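You operate a simulated robot arm through the tools that you are given. There is no shell and no other tool.

You are at the controls of a simulated robot arm. One attempt, no reset.

JOB
Run water from the blue pipe through the tall cell until the white-rim beaker holds 100 ml.
Fine: stand the beaker on the mat under the spout, open the pipe's tap fully and the cell tap a quarter or more, spill nothing, close both taps, leave the other pipes alone. Set down upright: what you pick out.

It is judged by the outcome, as a careful person would: the job done as asked, and still so three seconds after it is handed in. It fails if anything else is knocked over, pushed out of place, dropped, spilled or broken.

ROBOT AND FRAMES
A 7-joint arm with a two-finger parallel gripper, fixed in place. Base frame: the origin is at the foot of the arm, x ahead of it, y to its left, z up; the work surface is at about z = 0.88. Units: m, degrees, N and s.
With the tool pointing down near the work surface it reaches from about 0.3 to 0.7 m from the base axis. Its first joint turns from -66.0 to 66.0 degrees. Payload 1.57 kg.
The tool frame sits at the grasp point between the pads (the TCP): z along the fingers, y along the line on which they close. The tips reach 0.03 m beyond it. Largest opening 0.11 m; finger width 0.024, thickness 0.012; the body of the gripper, 0.048 by 0.112 m, starts 0.078 m behind the TCP.
Orientation is that of the tool frame in the base frame, as a unit quaternion [x, y, z, w]. With the fingers straight down and closing along the base's y, the tool's x points along the base's -x, its y along +y and its z along -z.

CONTROLS
- The arm moves only by the tool step_arm. Its argument "moves" is a list of rows, each an object of numbers (a shift or turn left out is 0, a gripper value left out holds the last): "dx", "dy", "dz": the shift along the tool's x, y, z in units of 500 mm (1.0 is 500 mm); "wx", "wy", "wz": the turn, a rotation vector about the tool's x, y, z in units of 120 degrees (1.0 is 120 degrees); "gripper": the finger opening in m, from 0 to 0.11. In form: [{"dx": .., "dy": .., "dz": .., "wx": .., "wy": .., "wz": .., "gripper": ..}, ...]. A call has 1 to 20 rows; each row is the pose to reach, as a shift and turn from the pose commanded when the call began, along the tool's axes at that moment. A call with a number of a shift or a turn outside -1 to 1 is refused whole. A row lasts 0.2 s, in which the tool goes at most 0.05 m and 8.6 degrees; a call with a longer step from one row to the next is refused whole, and so is a gripper value outside its range. Where a pose cannot be reached the arm comes as near as it can. A force on the tool above 40 N (or 10 N above the force at the start of the call, whichever is more), or a blocked arm, ends the call early, and 0.2 s more pass. Each finger travels about 0.108 m/s and halts on what it meets, pressing with about 34 N; the grip force reading is that of the motor and also rises with nothing between the fingers. The clock runs only during rows and for 0.2 s after the last one: add rows that repeat a pose to give the fingers time. It gives the time, the measured TCP pose, the force on the tool (base axes), the opening and the grip force at its end, in the units of the frame above (readings bear some noise), with the torque about the TCP (base axes, N m) and any sound that the robot's microphone picked up.
- Cameras (640 x 400 px; columns grow to the right, rows downward): "scene" is fixed at [0.1623, -0.3869, 1.4085]; the picture's right is [0.80, -0.59, 0.00], its down [-0.31, -0.42, -0.85] and it looks along [0.51, 0.69, -0.52] (base axes); focal length 257 px, centre (320, 200). "wrist" rides on the gripper at [0.07, 0.016, -0.141] in the tool frame; the picture's right is [-0.23, 0.97, 0.00], its down [-0.85, -0.20, -0.48] and it looks along [-0.47, -0.11, 0.88] (tool axes); focal length 222 px, centre (320, 200). There is no depth. A picture from a camera that has moved, and an enlarged one, comes with that camera's place and axes in the base frame and with its lens.
- snapshot(camera): a new picture of that camera. The clock stands still meanwhile.
- enlarge(camera, box): a new picture of the part [left, top, right, bottom] of that camera's present view, enlarged. The clock stands still meanwhile.
- job_done(): hands the job in; it is judged then, once.

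Places have to be worked out from the pictures, the camera data and where the tool is seen. Open the gripper and draw the arm clear of the work before you hand the job in, unless the task says otherwise.

The tools are called after "Call:" as name(argument=value, ...) on one line, values as JSON. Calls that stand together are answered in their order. step_arm: Moves the arm, as the interface text tells. Its arguments: {"type":"object","properties":{"moves":{"type":"array","items":{"type":"object","properties":{"dx":{"type":"number"},"dy":{"type":"number"},"dz":{"type":"number"},"wx":{"type":"number"},"wy":{"type":"number"},"wz":{"type":"number"},"gripper":{"type":"number"}}}}},"required":["moves"]} The other tools are called the same way: snapshot (camera) takes a picture; enlarge (camera, box) takes an enlarged picture of a part of a camera's view; job_done () hands the job in.

At the start:

```text
time_s: 0.0
tool_pos: [0.3557, 0.0682, 1.2983]
tcp_rot: [0.0, 1.0, 0.0, 0.0]
ft_force: [0.4, -0.2, 0.0]
ft_torque: [0.02, 0.0, -0.02]
opening: 0.1099
grasp_force: 0.1
```

scene: 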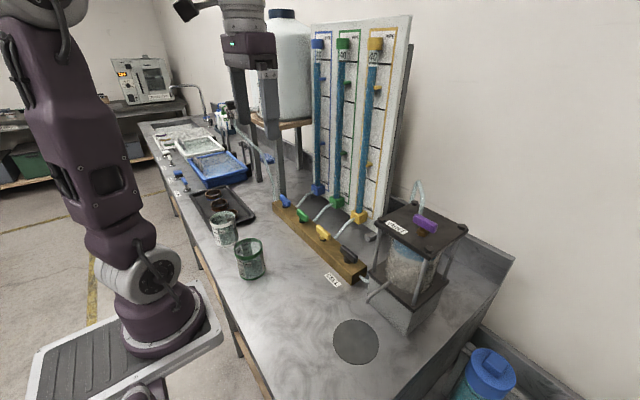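
wrist: 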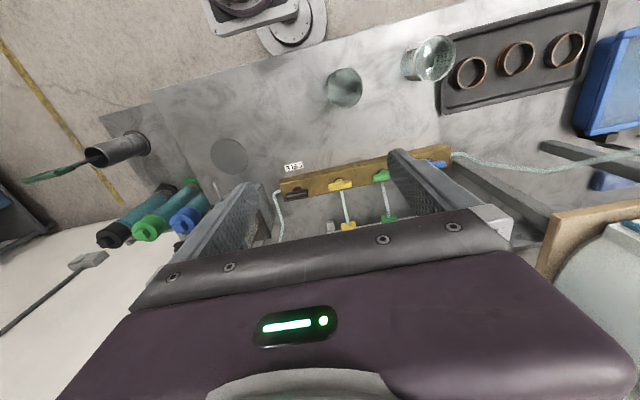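

I'll start by looking closely at the scene to identify beakers, taps and the cell.

Call:
enlarge(camera="scene", box=[180, 170, 340, 290])

Call:
enlarge(camera="scene", box=[260, 180, 420, 280])

Call:
enlarge(camera="scene", box=[320, 180, 500, 380])

Call:
enlarge(camera="scene", box=[280, 10, 420, 110])

Call:
enlarge(camera="wrist", box=[250, 20, 480, 240])

```text
3.33 times, centred on (260, 230) of scene
camera zoom: at [0.1623, -0.3869, 1.4085], right [0.8, -0.59, 0.0], down [-0.31, -0.42, -0.85], along [0.51, 0.69, -0.52], focal length 857 px, centre (520, 100)
```

zoom: 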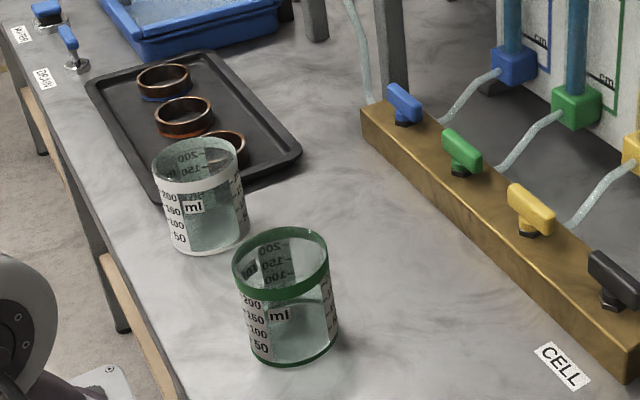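

```text
4.00 times, centred on (340, 230) of scene
camera zoom: at [0.1623, -0.3869, 1.4085], right [0.8, -0.59, 0.0], down [-0.31, -0.42, -0.85], along [0.51, 0.69, -0.52], focal length 1029 px, centre (240, 80)
```

zoom: 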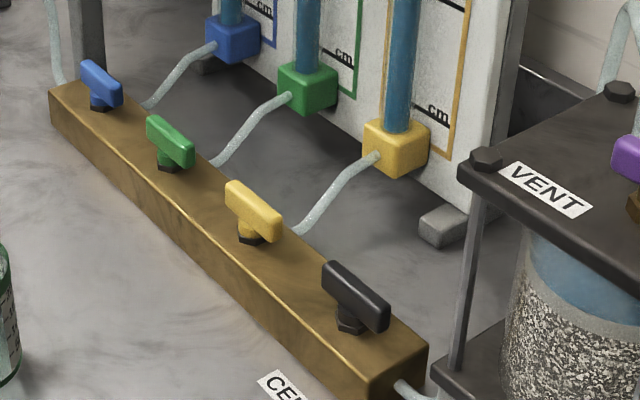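

```text
2.00 times, centred on (410, 280) of scene
camera zoom: at [0.1623, -0.3869, 1.4085], right [0.8, -0.59, 0.0], down [-0.31, -0.42, -0.85], along [0.51, 0.69, -0.52], focal length 514 px, centre (140, 40)
```

zoom: 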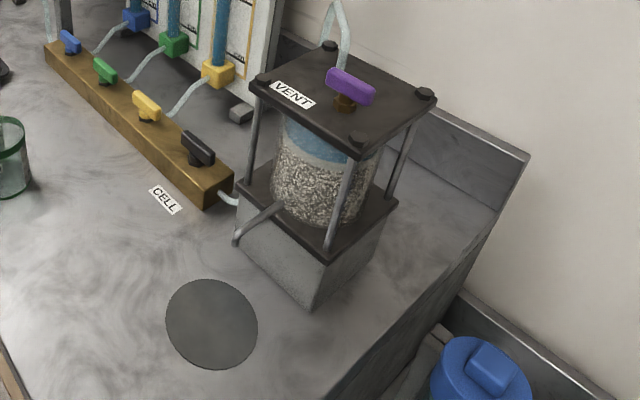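

```text
4.00 times, centred on (350, 60) of scene
camera zoom: at [0.1623, -0.3869, 1.4085], right [0.8, -0.59, 0.0], down [-0.31, -0.42, -0.85], along [0.51, 0.69, -0.52], focal length 1029 px, centre (200, 760)
```

zoom: 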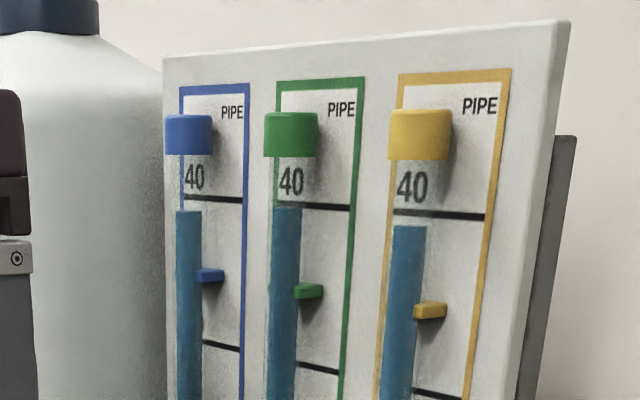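

```text
1.82 times, centred on (365, 130) of wrist
camera zoom: at [0.2842, 0.0845, 1.4396], right [0.23, 0.97, 0.0], down [0.85, -0.2, 0.48], along [0.47, -0.11, -0.88], focal length 404 px, centre (238, 327)
```

zoom: 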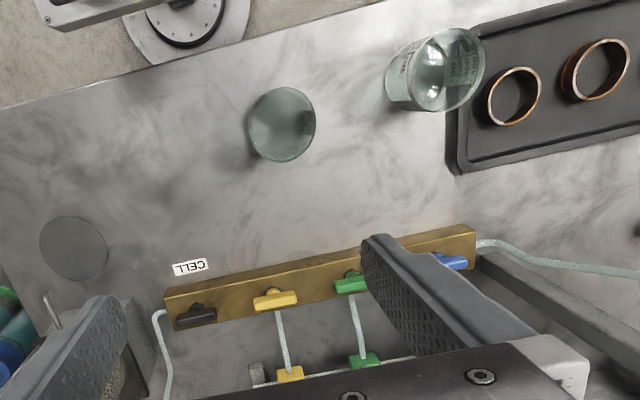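

The white-rim beaker looks like the farther one, about (0.30, 0.29), with the mat at about (0.40, -0.18). The taps sit near x 0.52, with blue at y about 0.30 and black (CELL) at y about -0.03. I'll zoom in on tap handles, spout and beaker for detail.

Call:
enlarge(camera="scene", box=[260, 180, 320, 230])

Call:
enlarge(camera="scene", box=[310, 215, 380, 285])

Call:
enlarge(camera="scene", box=[345, 230, 425, 340])

Call:
enlarge(camera="scene", box=[130, 80, 310, 230])

Call:
enlarge(camera="scene", box=[200, 200, 250, 250])

```text
8.00 times, centred on (290, 205) of scene
camera zoom: at [0.1623, -0.3869, 1.4085], right [0.8, -0.59, 0.0], down [-0.31, -0.42, -0.85], along [0.51, 0.69, -0.52], focal length 2058 px, centre (560, 160)
```

zoom: 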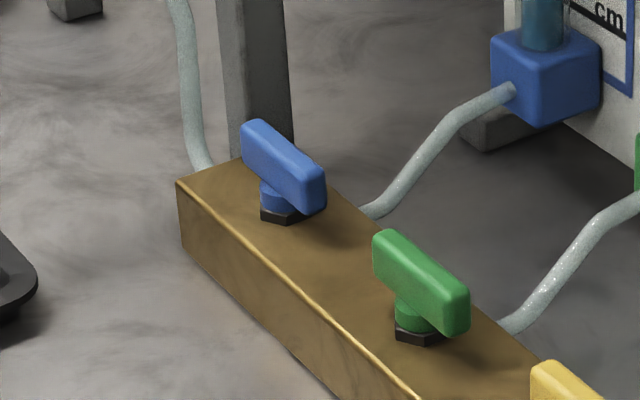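

```text
5.71 times, centred on (345, 250) of scene
camera zoom: at [0.1623, -0.3869, 1.4085], right [0.8, -0.59, 0.0], down [-0.31, -0.42, -0.85], along [0.51, 0.69, -0.52], focal length 1470 px, centre (177, -86)
```

zoom: 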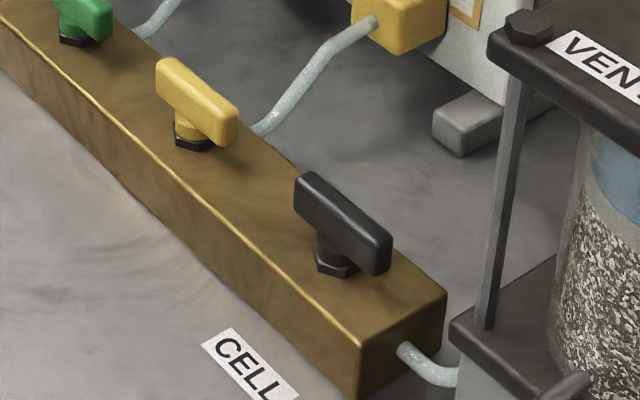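

```text
3.64 times, centred on (385, 285) of scene
camera zoom: at [0.1623, -0.3869, 1.4085], right [0.8, -0.59, 0.0], down [-0.31, -0.42, -0.85], along [0.51, 0.69, -0.52], focal length 935 px, centre (84, -109)
```

zoom: 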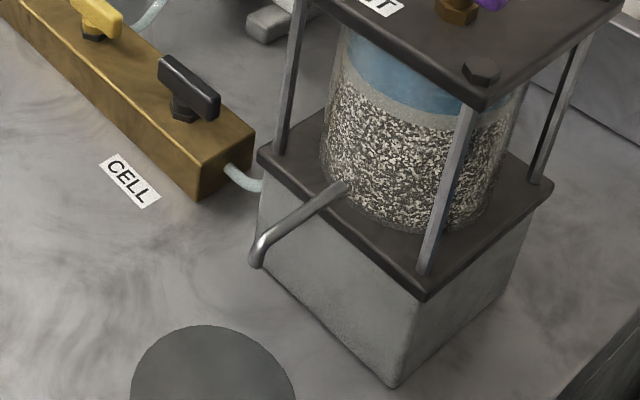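

```text
2.67 times, centred on (220, 155) of scene
camera zoom: at [0.1623, -0.3869, 1.4085], right [0.8, -0.59, 0.0], down [-0.31, -0.42, -0.85], along [0.51, 0.69, -0.52], focal length 686 px, centre (587, 320)
```

zoom: 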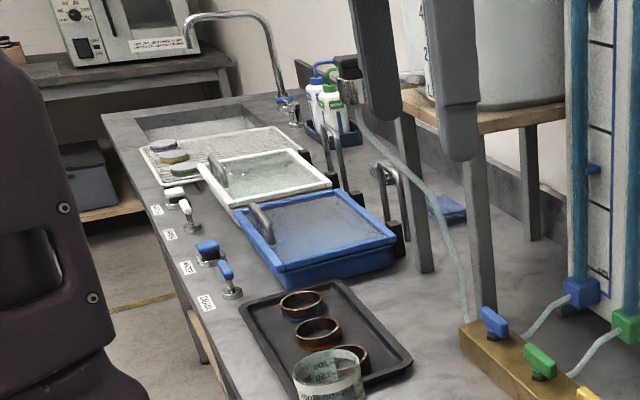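

```text
8.00 times, centred on (225, 225) of scene
camera zoom: at [0.1623, -0.3869, 1.4085], right [0.8, -0.59, 0.0], down [-0.31, -0.42, -0.85], along [0.51, 0.69, -0.52], focal length 2058 px, centre (1080, 0)
```

zoom: 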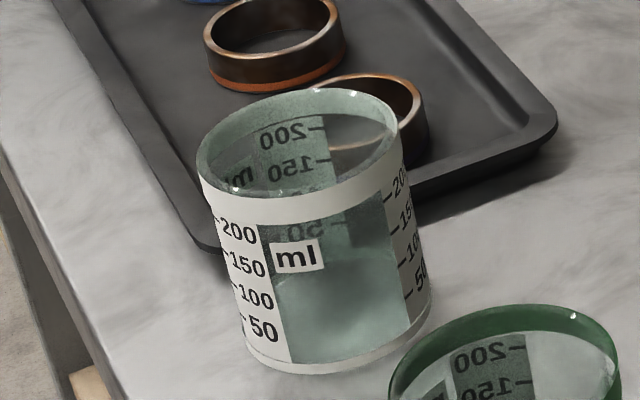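

The tap handles all lie along the block (along y), which I take to be closed. The white-rim beaker is near (0.298, 0.289), about 0.08 tall and 0.076 wide, and the spout tip is near (0.41, -0.19, 1.00). I'll pick the beaker with a tilted tool so the gripper stays clear of the spout later. First I move above it, yawed 44°.

Call:
step_arm(moves=[{"dx": 0.0289, "dy": 0.0404, "dz": 0.0375, "wz": -0.0458}, {"dx": 0.0578, "dy": 0.0809, "dz": 0.075, "wz": -0.0917}, {"dx": 0.0868, "dy": 0.1213, "dz": 0.1125, "wz": -0.1375}, {"dx": 0.1157, "dy": 0.1618, "dz": 0.15, "wz": -0.1833}, {"dx": 0.1446, "dy": 0.2022, "dz": 0.1875, "wz": -0.2292}, {"dx": 0.1735, "dy": 0.2427, "dz": 0.225, "wz": -0.275}, {"dx": 0.2025, "dy": 0.2831, "dz": 0.2625, "wz": -0.3208}, {"dx": 0.2314, "dy": 0.3236, "dz": 0.3, "wz": -0.3667}, {"dx": 0.2314, "dy": 0.3236, "dz": 0.3, "wz": -0.3667}])

```text
time_s: 2.0
tool_pos: [0.2369, 0.2318, 1.1466]
tcp_rot: [-0.375, 0.927, -0.001, 0.0]
ft_force: [0.4, -1.0, 0.2]
ft_torque: [0.03, 0.02, -0.02]
opening: 0.1102
grasp_force: 0.1
```

The yaw is reached. Now I tilt 45° so the fingers point outward and down.

Call:
step_arm(moves=[{"wy": -0.0625}, {"wy": -0.125}, {"wy": -0.1875}, {"wy": -0.25}, {"wy": -0.3125}, {"wy": -0.375}, {"wy": -0.375}])

Call:
snapshot(camera="wrist")

Call:
snapshot(camera="scene")

```text
time_s: 3.6
tool_pos: [0.2391, 0.2304, 1.1484]
tcp_rot: [-0.345, 0.856, 0.143, 0.356]
ft_force: [-0.4, -0.2, 0.0]
ft_torque: [0.0, -0.04, 0.0]
opening: 0.1099
grasp_force: 0.0
```

```text
taken
camera wrist: at [0.1195, 0.138, 1.1984], right [-0.56, 0.81, 0.16], down [0.33, 0.04, 0.94], along [0.76, 0.58, -0.29], focal length 222 px, centre (320, 200)
```

wrist: 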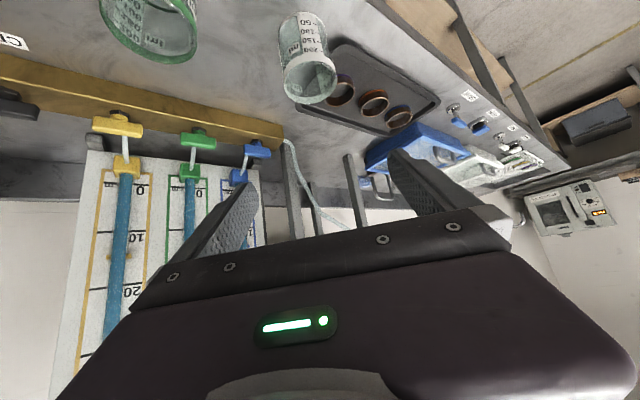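

```text
taken
```

scene: 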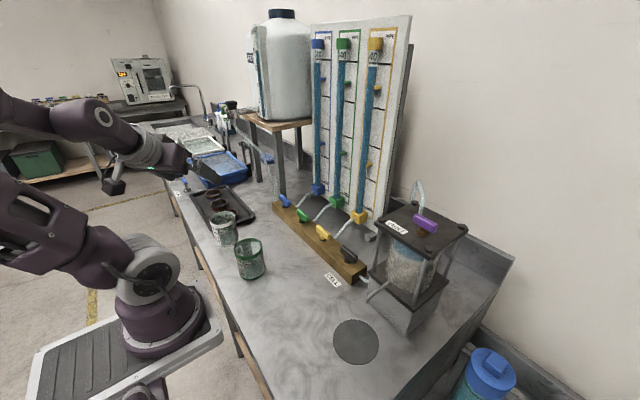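

The wrist view confirms the white-rim beaker at about (0.299, 0.290). I move to a pre-grasp pose 10 cm back along the tool axis.

Call:
step_arm(moves=[{"dx": 0.0332, "dy": 0.0008, "dz": 0.0391}, {"dx": 0.0663, "dy": 0.0016, "dz": 0.0782}, {"dx": 0.0995, "dy": 0.0024, "dz": 0.1173}, {"dx": 0.1327, "dy": 0.0033, "dz": 0.1564}, {"dx": 0.1658, "dy": 0.0041, "dz": 0.1955}, {"dx": 0.199, "dy": 0.0049, "dz": 0.2346}, {"dx": 0.199, "dy": 0.0049, "dz": 0.2346}])

Call:
snapshot(camera="wrist")

Call:
enlarge(camera="scene", box=[140, 130, 300, 290])

```text
time_s: 5.2
tool_pos: [0.2466, 0.2852, 1.0446]
tcp_rot: [-0.345, 0.857, 0.143, 0.355]
ft_force: [-0.2, 0.6, 0.7]
ft_torque: [-0.01, 0.02, 0.01]
opening: 0.1104
grasp_force: 0.0
out of reach, approached as far as the arm can: row 2, 3, 4, 5, 6, 7
```

```text
taken
camera wrist: at [0.1285, 0.1927, 1.0958], right [-0.56, 0.81, 0.16], down [0.33, 0.04, 0.94], along [0.76, 0.58, -0.29], focal length 222 px, centre (320, 200)
```

wrist: 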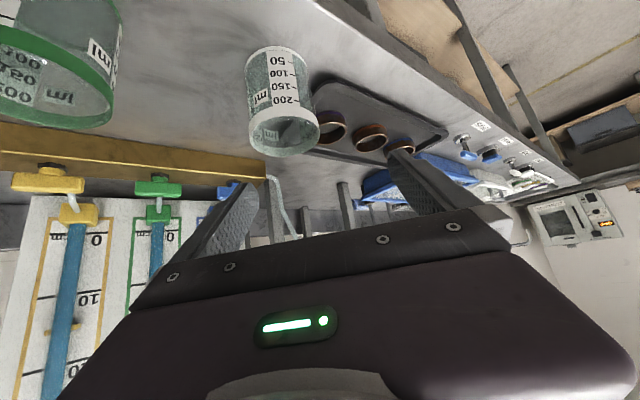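

```text
2.50 times, centred on (220, 210) of scene
camera zoom: at [0.1623, -0.3869, 1.4085], right [0.8, -0.59, 0.0], down [-0.31, -0.42, -0.85], along [0.51, 0.69, -0.52], focal length 643 px, centre (570, 175)
```

zoom: 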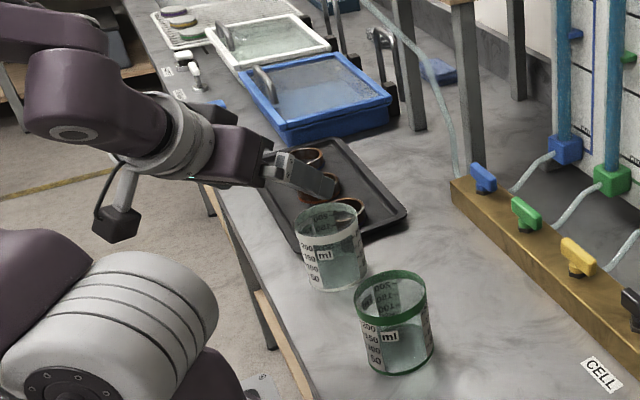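

The 45° radial tilt is out of reach this close to the base. I back up, then try a tangential tilt (tool pointing roughly toward +y) that keeps the wrist farther from the base axis.

Call:
step_arm(moves=[{"dx": -0.0424, "dz": -0.0424}, {"dx": -0.0849, "dz": -0.0849}, {"dx": -0.1273, "dz": -0.1273}, {"dx": -0.1697, "dz": -0.1697}, {"dx": -0.1697, "dz": -0.1697}])

```text
time_s: 6.4
tool_pos: [0.248, 0.285, 1.1649]
tcp_rot: [-0.346, 0.857, 0.143, 0.355]
ft_force: [-0.1, 1.5, 0.2]
ft_torque: [0.01, -0.01, -0.02]
opening: 0.11
grasp_force: 0.1
```

The commanded pose follows the clamped one. Now I yaw the tilted tool by +66° (to azimuth about 110°), still well above the bench.

Call:
step_arm(moves=[{"dy": -0.0156, "dz": 0.0067, "wx": -0.0432, "wz": -0.0432}, {"dy": -0.0312, "dz": 0.0133, "wx": -0.0864, "wz": -0.0864}, {"dy": -0.0469, "dz": 0.02, "wx": -0.1296, "wz": -0.1296}, {"dy": -0.0625, "dz": 0.0267, "wx": -0.1728, "wz": -0.1728}, {"dy": -0.0781, "dz": 0.0333, "wx": -0.2161, "wz": -0.2161}, {"dy": -0.0937, "dz": 0.04, "wx": -0.2593, "wz": -0.2593}, {"dy": -0.1094, "dz": 0.0467, "wx": -0.3025, "wz": -0.3025}, {"dy": -0.125, "dz": 0.0533, "wx": -0.3457, "wz": -0.3457}, {"dy": -0.1406, "dz": 0.06, "wx": -0.3889, "wz": -0.3889}, {"dy": -0.1406, "dz": 0.06, "wx": -0.3889, "wz": -0.3889}])

Call:
snapshot(camera="wrist")

Call:
snapshot(camera="scene")

```text
time_s: 8.6
tool_pos: [0.3092, 0.2479, 1.1446]
tcp_rot: [0.757, -0.529, -0.314, -0.219]
ft_force: [-0.7, 0.9, 0.3]
ft_torque: [0.0, 0.02, -0.06]
opening: 0.1099
grasp_force: 0.0
```

```text
taken
camera wrist: at [0.3454, 0.103, 1.1947], right [-0.97, -0.18, 0.16], down [0.1, 0.32, 0.94], along [-0.22, 0.93, -0.29], focal length 222 px, centre (320, 200)
```

wrist: 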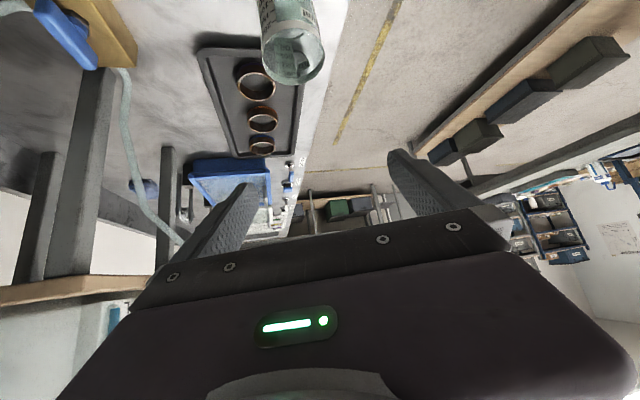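

```text
taken
```

scene: 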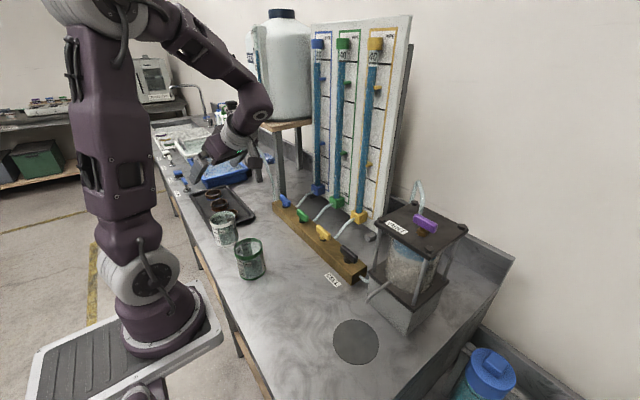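

It reached azimuth 110°. To keep the camera box well clear of the green beaker I yaw another 24° to azimuth 134° before descending, and set the opening to 0.096.

Call:
step_arm(moves=[{"wx": -0.0471, "wz": -0.0471, "gripper": 0.096}, {"wx": -0.0943, "wz": -0.0943}, {"wx": -0.1414, "wz": -0.1414}, {"wx": -0.1414, "wz": -0.1414}, {"wx": -0.1414, "wz": -0.1414}])

Call:
snapshot(camera="scene")

Call:
snapshot(camera="wrist")

```text
time_s: 9.8
tool_pos: [0.3095, 0.2482, 1.144]
tcp_rot: [0.85, -0.361, -0.353, -0.15]
ft_force: [0.4, 0.6, -0.8]
ft_torque: [0.0, -0.02, -0.01]
opening: 0.096
grasp_force: 0.0
```

```text
taken
```

scene: 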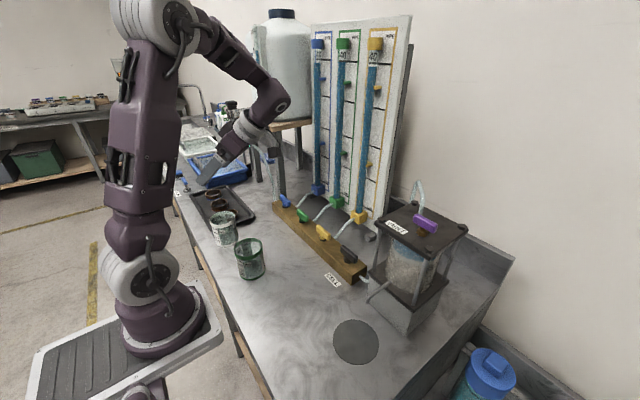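

```text
taken
camera wrist: at [0.4015, 0.13, 1.1947], right [-0.81, -0.56, 0.16], down [-0.04, 0.33, 0.94], along [-0.58, 0.76, -0.29], focal length 222 px, centre (320, 200)
```

wrist: 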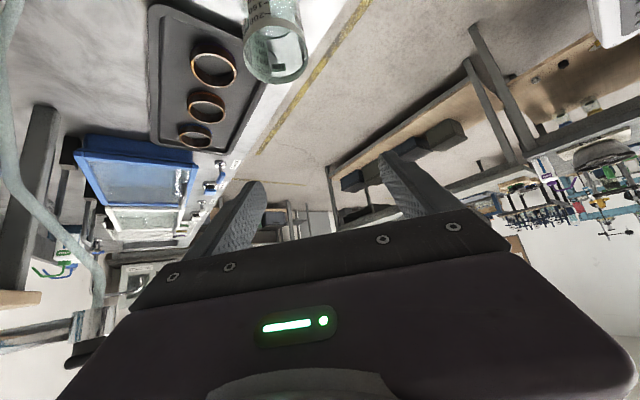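

I check the beaker's rim more precisely from this view before descending.

Call:
enlarge(camera="wrist", box=[200, 0, 360, 100])

```text
4.00 times, centred on (280, 50) of wrist
camera zoom: at [0.4015, 0.13, 1.1947], right [-0.81, -0.56, 0.16], down [-0.04, 0.33, 0.94], along [-0.58, 0.76, -0.29], focal length 888 px, centre (480, 800)
```

zoom: 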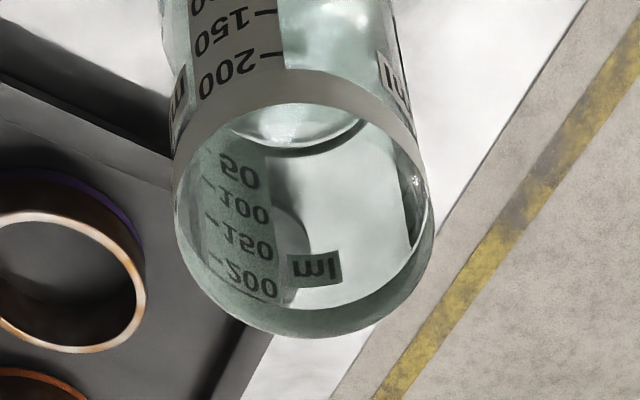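

The estimates agree on about (0.300, 0.2905) for the beaker's centre. I move down to the pre-grasp pose, 9 cm back along the tool axis.

Call:
step_arm(moves=[{"dx": 0.0506, "dy": -0.0087, "dz": 0.0356}, {"dx": 0.1011, "dy": -0.0174, "dz": 0.0713}, {"dx": 0.1517, "dy": -0.026, "dz": 0.1069}, {"dx": 0.2022, "dy": -0.0347, "dz": 0.1426}, {"dx": 0.2528, "dy": -0.0434, "dz": 0.1782}, {"dx": 0.2528, "dy": -0.0434, "dz": 0.1782}, {"dx": 0.2528, "dy": -0.0434, "dz": 0.1782}])

Call:
snapshot(camera="scene")

Call:
snapshot(camera="wrist")

```text
time_s: 11.4
tool_pos: [0.3432, 0.2449, 0.9918]
tcp_rot: [0.85, -0.362, -0.351, -0.15]
ft_force: [-0.6, 0.3, 0.3]
ft_torque: [-0.05, 0.01, -0.01]
opening: 0.0958
grasp_force: 0.0
```

```text
taken
```

scene: 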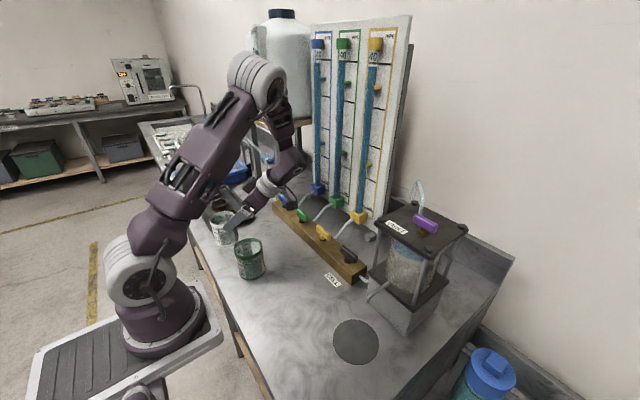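

```text
taken
camera wrist: at [0.4346, 0.1263, 1.0424], right [-0.81, -0.56, 0.16], down [-0.04, 0.33, 0.94], along [-0.58, 0.76, -0.29], focal length 222 px, centre (320, 200)
```

wrist: 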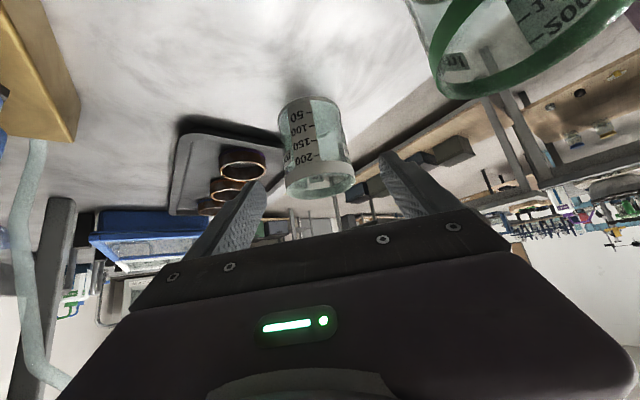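

Aligned laterally. I enlarge the wrist view to confirm the depth to the beaker along the approach direction.

Call:
enlarge(camera="wrist", box=[240, 80, 400, 220])

Call:
enlarge(camera="scene", box=[180, 180, 280, 290])

```text
2.86 times, centred on (320, 150) of wrist
camera zoom: at [0.4346, 0.1263, 1.0424], right [-0.81, -0.56, 0.16], down [-0.04, 0.33, 0.94], along [-0.58, 0.76, -0.29], focal length 635 px, centre (320, 343)
```

zoom: 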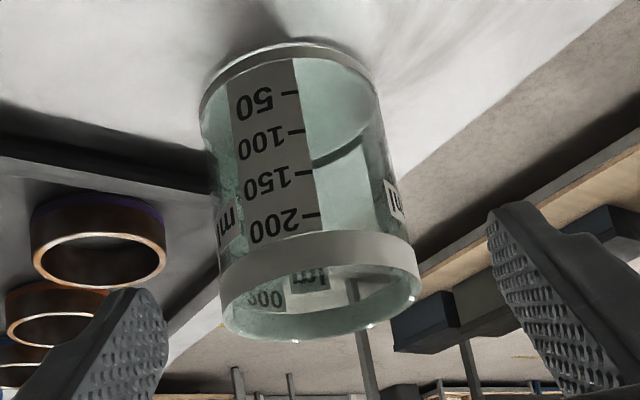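

```text
3.64 times, centred on (230, 235) of scene
camera zoom: at [0.1623, -0.3869, 1.4085], right [0.8, -0.59, 0.0], down [-0.31, -0.42, -0.85], along [0.51, 0.69, -0.52], focal length 935 px, centre (647, 73)
```

zoom: 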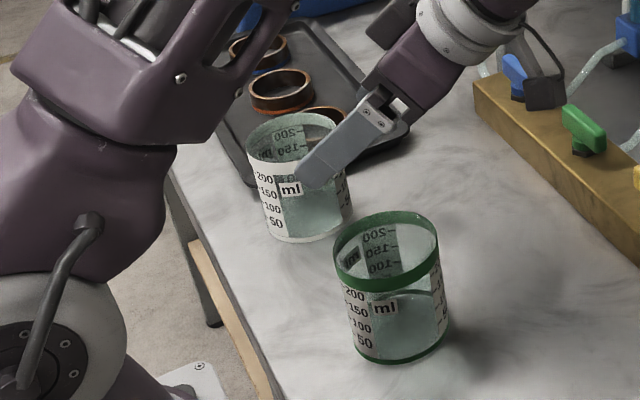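

Position is consistent. I approach 9 cm along the tool axis so the beaker is between the pads.

Call:
step_arm(moves=[{"dz": 0.03}, {"dz": 0.06}, {"dz": 0.09}, {"dz": 0.12}, {"dz": 0.15}, {"dz": 0.18}, {"dz": 0.18}])

Call:
snapshot(camera="wrist")

Call:
enlarge(camera="scene", box=[180, 180, 280, 290])

```text
time_s: 13.0
tool_pos: [0.3011, 0.2908, 0.9289]
tcp_rot: [0.85, -0.361, -0.353, -0.15]
ft_force: [-0.5, 0.6, -0.9]
ft_torque: [0.01, 0.02, -0.03]
opening: 0.0958
grasp_force: 0.0
```

```text
taken
camera wrist: at [0.3914, 0.1723, 0.979], right [-0.81, -0.56, 0.16], down [-0.04, 0.33, 0.94], along [-0.58, 0.76, -0.29], focal length 222 px, centre (320, 200)
```

wrist: 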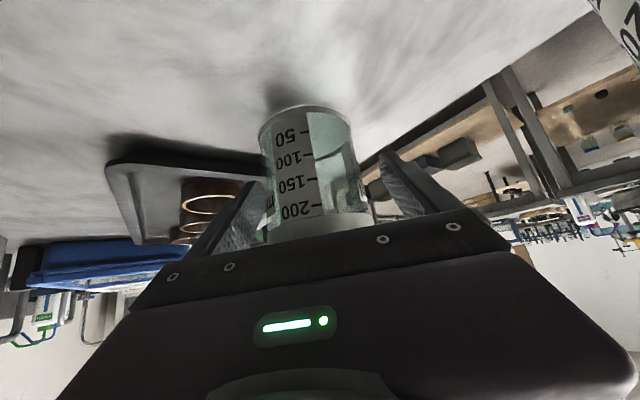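

```text
3.64 times, centred on (230, 235) of scene
camera zoom: at [0.1623, -0.3869, 1.4085], right [0.8, -0.59, 0.0], down [-0.31, -0.42, -0.85], along [0.51, 0.69, -0.52], focal length 935 px, centre (647, 73)
```

zoom: 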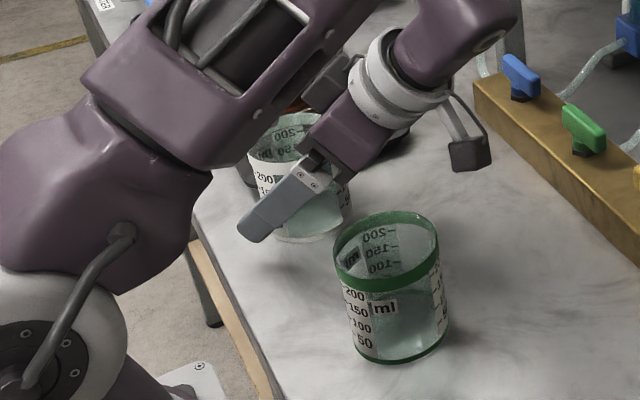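

The beaker is between the pads. I close the gripper on it.

Call:
step_arm(moves=[{"gripper": 0.066}, {"gripper": 0.066}, {"gripper": 0.066}, {"gripper": 0.066}])

Call:
snapshot(camera="wrist")

```text
time_s: 14.0
tool_pos: [0.3002, 0.2904, 0.9289]
tcp_rot: [0.85, -0.362, -0.352, -0.15]
ft_force: [0.5, -0.4, 0.4]
ft_torque: [0.0, -0.01, 0.02]
opening: 0.0686
grasp_force: 34.3
```

```text
taken
camera wrist: at [0.3915, 0.1722, 0.9791], right [-0.81, -0.56, 0.16], down [-0.04, 0.33, 0.94], along [-0.58, 0.76, -0.29], focal length 222 px, centre (320, 200)
```

wrist: 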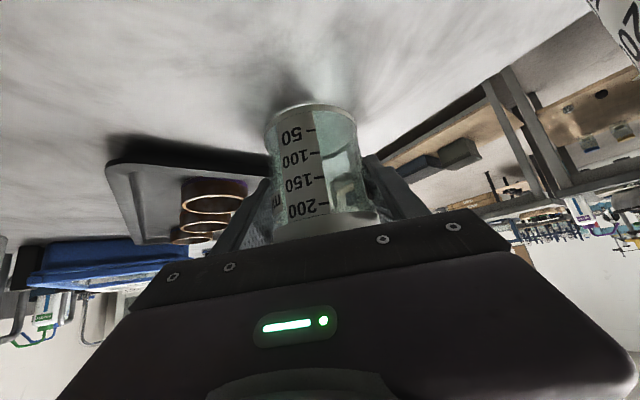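

Grip is firm (opening 0.0686, 34 N). I lift the beaker 16 cm straight up.

Call:
step_arm(moves=[{"dx": -0.0283, "dz": -0.0283}, {"dx": -0.0566, "dz": -0.0566}, {"dx": -0.0849, "dz": -0.0849}, {"dx": -0.1131, "dz": -0.1131}, {"dx": -0.1414, "dz": -0.1414}, {"dx": -0.1697, "dz": -0.1697}, {"dx": -0.198, "dz": -0.198}, {"dx": -0.2263, "dz": -0.2263}, {"dx": -0.2263, "dz": -0.2263}])

Call:
snapshot(camera="scene")

Call:
snapshot(camera="wrist")

```text
time_s: 16.0
tool_pos: [0.2999, 0.2917, 1.0885]
tcp_rot: [0.85, -0.362, -0.352, -0.15]
ft_force: [-0.1, 0.4, -0.2]
ft_torque: [-0.01, 0.0, 0.0]
opening: 0.0688
grasp_force: 33.3
```

```text
taken
```

scene: 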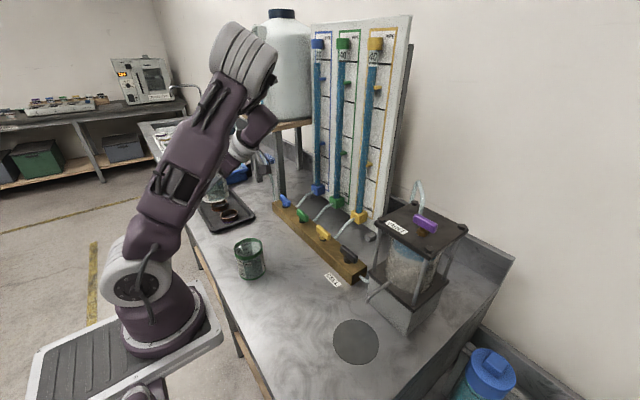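

```text
taken
camera wrist: at [0.3912, 0.173, 1.1389], right [-0.81, -0.56, 0.16], down [-0.04, 0.33, 0.94], along [-0.58, 0.76, -0.29], focal length 222 px, centre (320, 200)
```

wrist: 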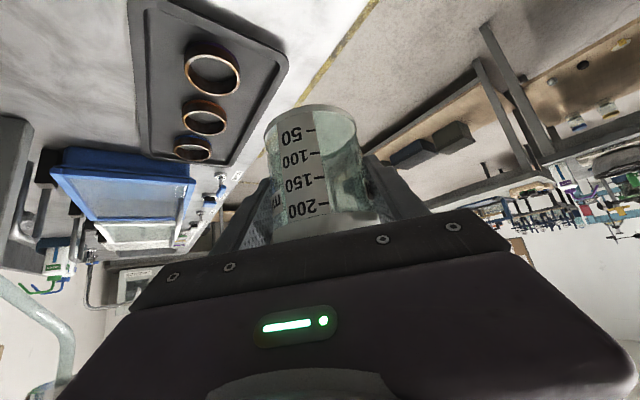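

The beaker is held upright. I swing it toward the mat in stages, rotating about the vertical to keep it upright.

Call:
step_arm(moves=[{"dx": 0.0338, "dy": 0.0277, "dz": -0.0338, "wx": 0.0226, "wz": 0.0226}, {"dx": 0.0677, "dy": 0.0554, "dz": -0.0677, "wx": 0.0452, "wz": 0.0452}, {"dx": 0.1015, "dy": 0.0831, "dz": -0.1015, "wx": 0.0678, "wz": 0.0678}, {"dx": 0.1354, "dy": 0.1108, "dz": -0.1354, "wx": 0.0903, "wz": 0.0903}, {"dx": 0.1692, "dy": 0.1385, "dz": -0.1692, "wx": 0.1129, "wz": 0.1129}, {"dx": 0.2031, "dy": 0.1662, "dz": -0.2031, "wx": 0.1355, "wz": 0.1355}, {"dx": 0.2031, "dy": 0.1662, "dz": -0.2031, "wx": 0.1355, "wz": 0.1355}])

```text
time_s: 17.6
tool_pos: [0.3403, 0.1312, 1.087]
tcp_rot: [0.761, -0.524, -0.316, -0.217]
ft_force: [-0.2, -0.3, -0.3]
ft_torque: [0.0, -0.01, 0.0]
opening: 0.069
grasp_force: 34.1
```

Next stage of the swing, on to about (0.35, -0.03).

Call:
step_arm(moves=[{"dx": 0.036, "dy": 0.016, "dz": -0.036, "wx": 0.0226, "wz": 0.0226}, {"dx": 0.0721, "dy": 0.032, "dz": -0.0721, "wx": 0.0452, "wz": 0.0452}, {"dx": 0.1082, "dy": 0.048, "dz": -0.1082, "wx": 0.0678, "wz": 0.0678}, {"dx": 0.1442, "dy": 0.064, "dz": -0.1442, "wx": 0.0903, "wz": 0.0903}, {"dx": 0.1803, "dy": 0.08, "dz": -0.1803, "wx": 0.1129, "wz": 0.1129}, {"dx": 0.2163, "dy": 0.096, "dz": -0.2163, "wx": 0.1355, "wz": 0.1355}, {"dx": 0.2163, "dy": 0.096, "dz": -0.2163, "wx": 0.1355, "wz": 0.1355}])

Call:
snapshot(camera="scene")

Call:
snapshot(camera="wrist")

```text
time_s: 19.2
tool_pos: [0.3526, -0.0301, 1.0889]
tcp_rot: [-0.641, 0.665, 0.266, 0.276]
ft_force: [0.1, -0.4, -0.5]
ft_torque: [-0.01, -0.01, -0.01]
opening: 0.0688
grasp_force: 34.2
```

```text
taken
```

scene: 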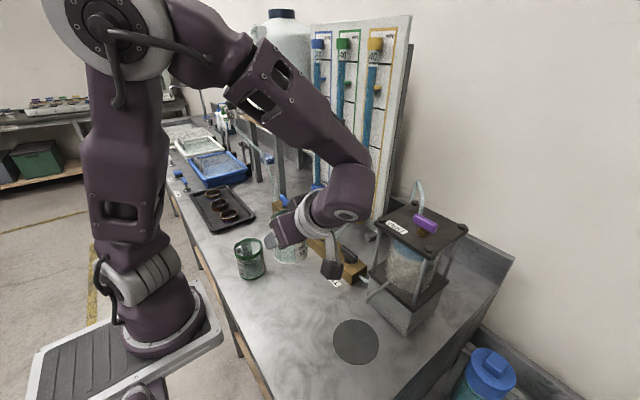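

```text
taken
camera wrist: at [0.3297, -0.1793, 1.1391], right [-0.97, 0.2, 0.16], down [0.21, 0.26, 0.94], along [0.14, 0.95, -0.29], focal length 222 px, centre (320, 200)
```

wrist: 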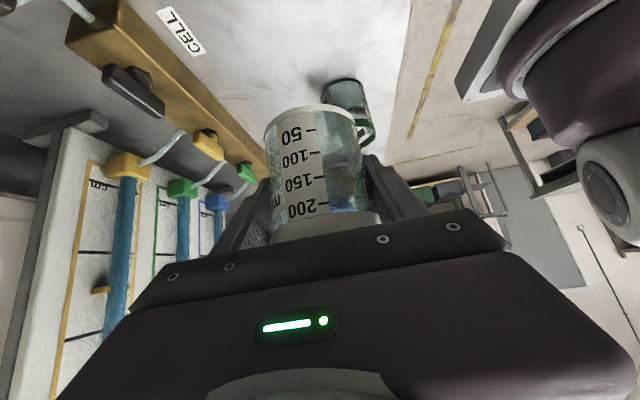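

Next I bring the beaker to about (0.325, -0.18), still above spout level and well in front of it, then look at the spout.

Call:
step_arm(moves=[{"dx": 0.0473, "dy": 0.0072, "dz": -0.0238, "wx": 0.0226, "wz": 0.0226}, {"dx": 0.0947, "dy": 0.0145, "dz": -0.0475, "wx": 0.0452, "wz": 0.0452}, {"dx": 0.142, "dy": 0.0217, "dz": -0.0713, "wx": 0.0678, "wz": 0.0678}, {"dx": 0.1893, "dy": 0.029, "dz": -0.0951, "wx": 0.0903, "wz": 0.0903}, {"dx": 0.2367, "dy": 0.0362, "dz": -0.1188, "wx": 0.1129, "wz": 0.1129}, {"dx": 0.284, "dy": 0.0435, "dz": -0.1426, "wx": 0.1355, "wz": 0.1355}, {"dx": 0.284, "dy": 0.0435, "dz": -0.1426, "wx": 0.1355, "wz": 0.1355}])

Call:
snapshot(camera="scene")

Call:
snapshot(camera="wrist")

```text
time_s: 20.8
tool_pos: [0.3232, -0.1799, 1.0378]
tcp_rot: [-0.496, 0.78, 0.206, 0.322]
ft_force: [0.9, 0.3, -0.1]
ft_torque: [0.02, 0.03, -0.04]
opening: 0.0687
grasp_force: 34.2
```

```text
taken
```

scene: 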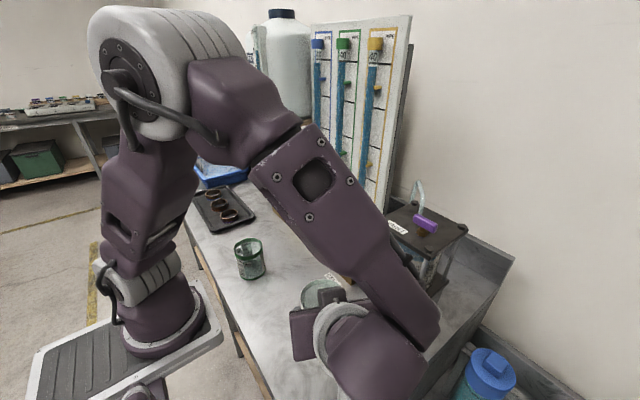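

```text
taken
camera wrist: at [0.2447, -0.3082, 1.0887], right [-0.81, 0.56, 0.16], down [0.29, 0.16, 0.94], along [0.5, 0.81, -0.29], focal length 222 px, centre (320, 200)
```

wrist: 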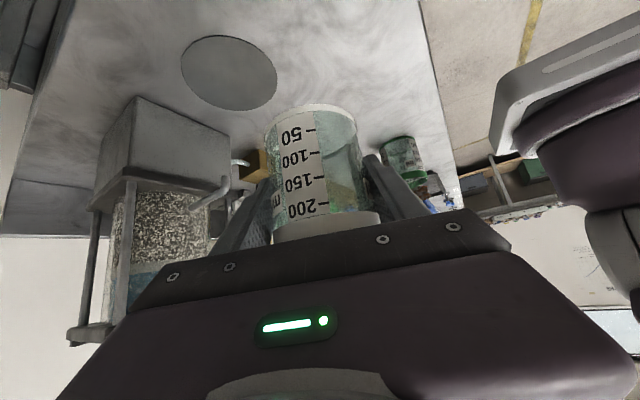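

The wrist view shows the mat, cell and spout. I enlarge it to triangulate the spout tip and the mat.

Call:
enlarge(camera="wrist", box=[160, 20, 320, 220])

Call:
enlarge(camera="wrist", box=[180, 150, 280, 220])

```text
2.00 times, centred on (240, 120) of wrist
camera zoom: at [0.2447, -0.3082, 1.0887], right [-0.81, 0.56, 0.16], down [0.29, 0.16, 0.94], along [0.5, 0.81, -0.29], focal length 444 px, centre (480, 360)
```

zoom: 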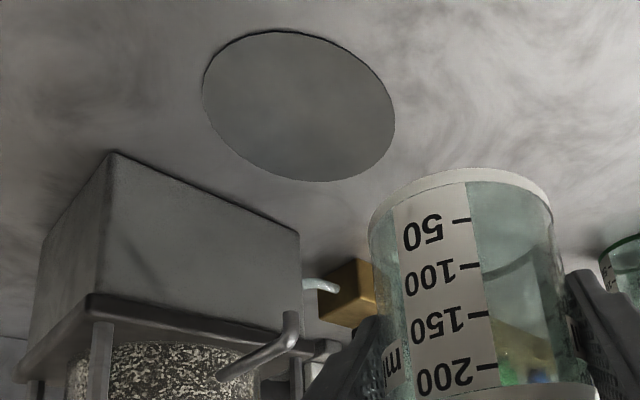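

```text
5.71 times, centred on (230, 185) of wrist
camera zoom: at [0.2447, -0.3082, 1.0887], right [-0.81, 0.56, 0.16], down [0.29, 0.16, 0.94], along [0.5, 0.81, -0.29], focal length 1269 px, centre (834, 286)
```

zoom: 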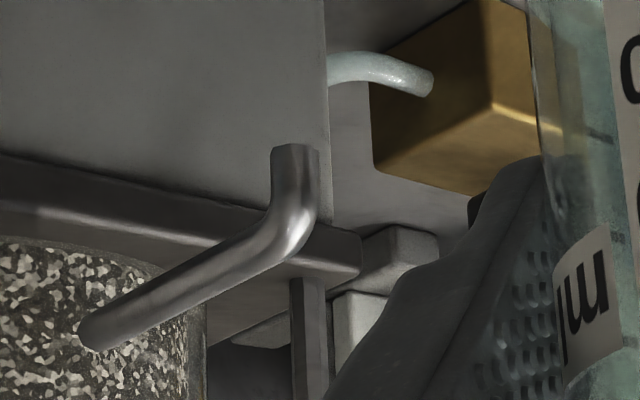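

Triangulation puts the spout tip at (0.422, -0.187, 0.988) and the mat centre at about (0.400, -0.188) with radius 0.047. I'll stand the beaker at about (0.409, -0.187). First I lower it in front of the spout, its bottom about 9 mm off the surface.

Call:
step_arm(moves=[{"dx": 0.03, "dy": -0.0036, "dz": 0.0268}, {"dx": 0.0601, "dy": -0.0072, "dz": 0.0536}, {"dx": 0.0901, "dy": -0.0109, "dz": 0.0804}, {"dx": 0.1202, "dy": -0.0145, "dz": 0.1072}, {"dx": 0.1502, "dy": -0.0181, "dz": 0.134}, {"dx": 0.1502, "dy": -0.0181, "dz": 0.134}, {"dx": 0.1502, "dy": -0.0181, "dz": 0.134}])

Call:
snapshot(camera="wrist")

Call:
snapshot(camera="scene")

```text
time_s: 22.4
tool_pos: [0.328, -0.1887, 0.9365]
tcp_rot: [-0.496, 0.779, 0.206, 0.323]
ft_force: [-0.3, 0.1, -0.9]
ft_torque: [-0.03, -0.01, -0.02]
opening: 0.0688
grasp_force: 34.1
```

```text
taken
camera wrist: at [0.2494, -0.3162, 0.9873], right [-0.81, 0.56, 0.16], down [0.29, 0.16, 0.94], along [0.5, 0.82, -0.29], focal length 222 px, centre (320, 200)
```

wrist: 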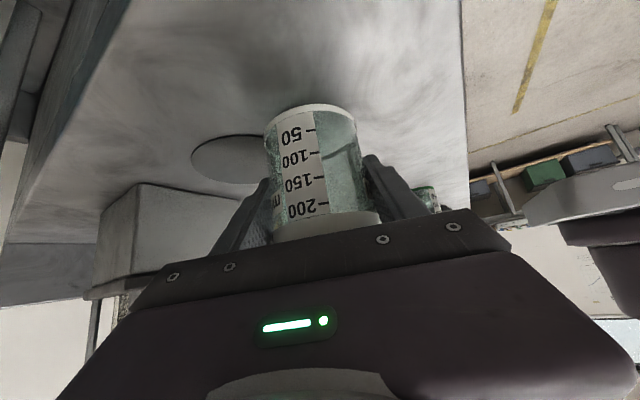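

```text
taken
```

scene: 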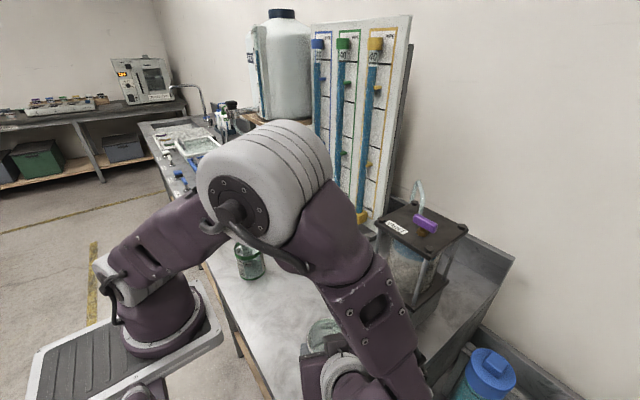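

At 8 mm above the surface, in front of the spout. I slide it forward under the spout (rim about 0.97, spout tip 0.988).

Call:
step_arm(moves=[{"dx": -0.0081, "dy": -0.0245, "dz": 0.0081}, {"dx": -0.0161, "dy": -0.0489, "dz": 0.0161}, {"dx": -0.0242, "dy": -0.0734, "dz": 0.0242}, {"dx": -0.0323, "dy": -0.0979, "dz": 0.0323}, {"dx": -0.0403, "dy": -0.1223, "dz": 0.0403}, {"dx": -0.0484, "dy": -0.1468, "dz": 0.0484}, {"dx": -0.0484, "dy": -0.1468, "dz": 0.0484}, {"dx": -0.0484, "dy": -0.1468, "dz": 0.0484}])

Call:
snapshot(camera="wrist")

Call:
snapshot(camera="scene")

```text
time_s: 24.2
tool_pos: [0.4094, -0.1899, 0.9371]
tcp_rot: [-0.497, 0.779, 0.205, 0.322]
ft_force: [0.7, 0.7, -0.2]
ft_torque: [-0.01, 0.01, 0.02]
opening: 0.0688
grasp_force: 34.1
```

```text
taken
camera wrist: at [0.3306, -0.3169, 0.9881], right [-0.81, 0.56, 0.16], down [0.29, 0.16, 0.94], along [0.5, 0.81, -0.29], focal length 222 px, centre (320, 200)
```

wrist: 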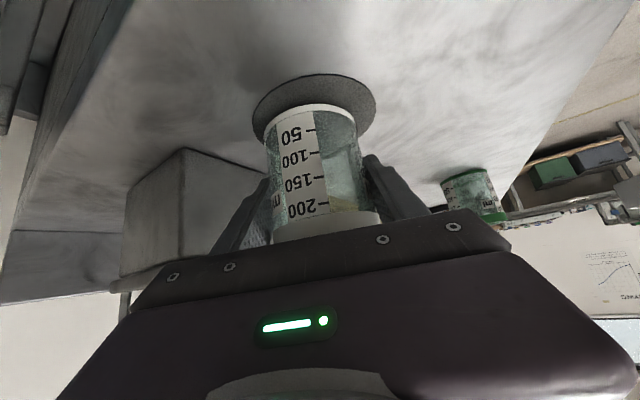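

```text
taken
```

scene: 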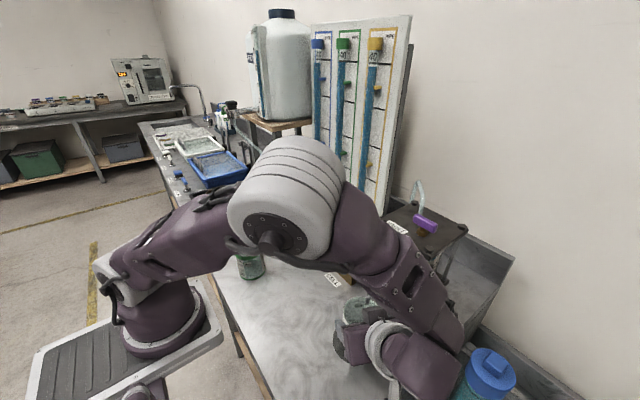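

The beaker is over the mat and beneath the spout. I lower it slowly the last 8 mm, watching force.

Call:
step_arm(moves=[{"dx": 0.0035, "dz": 0.0035}, {"dx": 0.007, "dz": 0.007}, {"dx": 0.0092, "dz": 0.0092}, {"dx": 0.0092, "dz": 0.0092}])

```text
time_s: 25.2
tool_pos: [0.4101, -0.1887, 0.93]
tcp_rot: [-0.497, 0.779, 0.206, 0.323]
ft_force: [-0.1, 0.1, -0.9]
ft_torque: [0.03, -0.02, 0.02]
opening: 0.0689
grasp_force: 33.8
```

No contact yet; I lower by another millimetre at a time.

Call:
step_arm(moves=[{"dx": 0.0014, "dz": 0.0014}, {"dx": 0.0014, "dz": 0.0014}])

```text
time_s: 25.8
tool_pos: [0.4091, -0.1887, 0.9296]
tcp_rot: [-0.496, 0.779, 0.205, 0.323]
ft_force: [0.2, -0.4, -0.9]
ft_torque: [0.01, 0.0, 0.02]
opening: 0.0687
grasp_force: 33.8
```

Call:
step_arm(moves=[{"dx": 0.0014, "dz": 0.0014}, {"dx": 0.0014, "dz": 0.0014}])

Call:
enlarge(camera="wrist", box=[230, 50, 400, 160])

```text
time_s: 26.4
tool_pos: [0.4091, -0.1887, 0.9294]
tcp_rot: [-0.497, 0.779, 0.206, 0.322]
ft_force: [0.4, 0.0, -0.1]
ft_torque: [-0.03, -0.04, 0.0]
opening: 0.0686
grasp_force: 34.1
```

```text
3.64 times, centred on (315, 105) of wrist
camera zoom: at [0.3312, -0.317, 0.9797], right [-0.81, 0.56, 0.16], down [0.29, 0.16, 0.94], along [0.5, 0.82, -0.29], focal length 808 px, centre (338, 546)
```

zoom: 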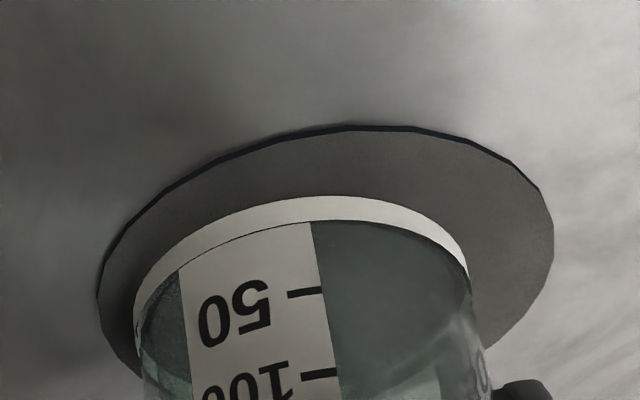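

Very near contact (pick height was camera z 0.9791, now 0.9797, and the mat is about 1–2 mm thick). One more small step to be sure.

Call:
step_arm(moves=[{"dx": 0.001, "dz": 0.001}, {"dx": 0.001, "dz": 0.001}])

Call:
enlarge(camera="wrist", box=[230, 50, 400, 160])

```text
time_s: 27.0
tool_pos: [0.4097, -0.1892, 0.9283]
tcp_rot: [-0.496, 0.779, 0.205, 0.323]
ft_force: [-2.4, -2.4, 8.8]
ft_torque: [-0.13, 0.09, 0.02]
opening: 0.0688
grasp_force: 33.7
```

```text
3.64 times, centred on (315, 105) of wrist
camera zoom: at [0.3314, -0.3167, 0.979], right [-0.81, 0.56, 0.16], down [0.29, 0.16, 0.94], along [0.5, 0.81, -0.29], focal length 808 px, centre (338, 546)
```

zoom: 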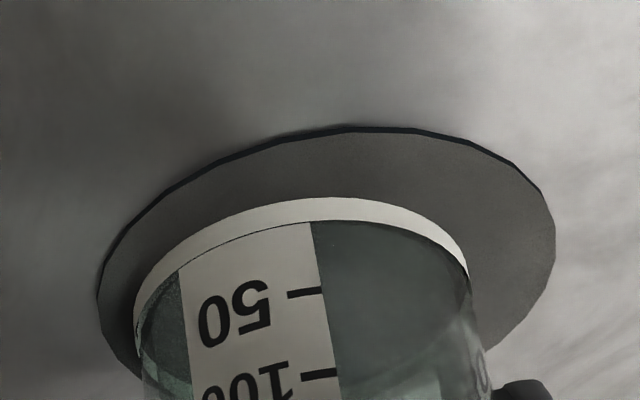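

Contact confirmed (8.8 N upward). I open the fingers to release it.

Call:
step_arm(moves=[{"gripper": 0.076}, {"gripper": 0.09}, {"gripper": 0.09}, {"gripper": 0.09}])

Call:
snapshot(camera="wrist")

```text
time_s: 28.0
tool_pos: [0.4099, -0.1875, 0.9273]
tcp_rot: [-0.497, 0.779, 0.206, 0.322]
ft_force: [-0.2, 0.3, -0.6]
ft_torque: [0.0, 0.0, 0.02]
opening: 0.0897
grasp_force: 0.1
```

```text
taken
camera wrist: at [0.3314, -0.3166, 0.9787], right [-0.81, 0.56, 0.16], down [0.29, 0.16, 0.94], along [0.5, 0.82, -0.29], focal length 222 px, centre (320, 200)
```

wrist: 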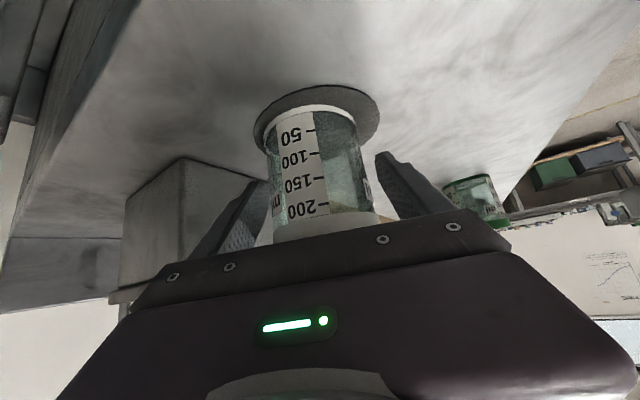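

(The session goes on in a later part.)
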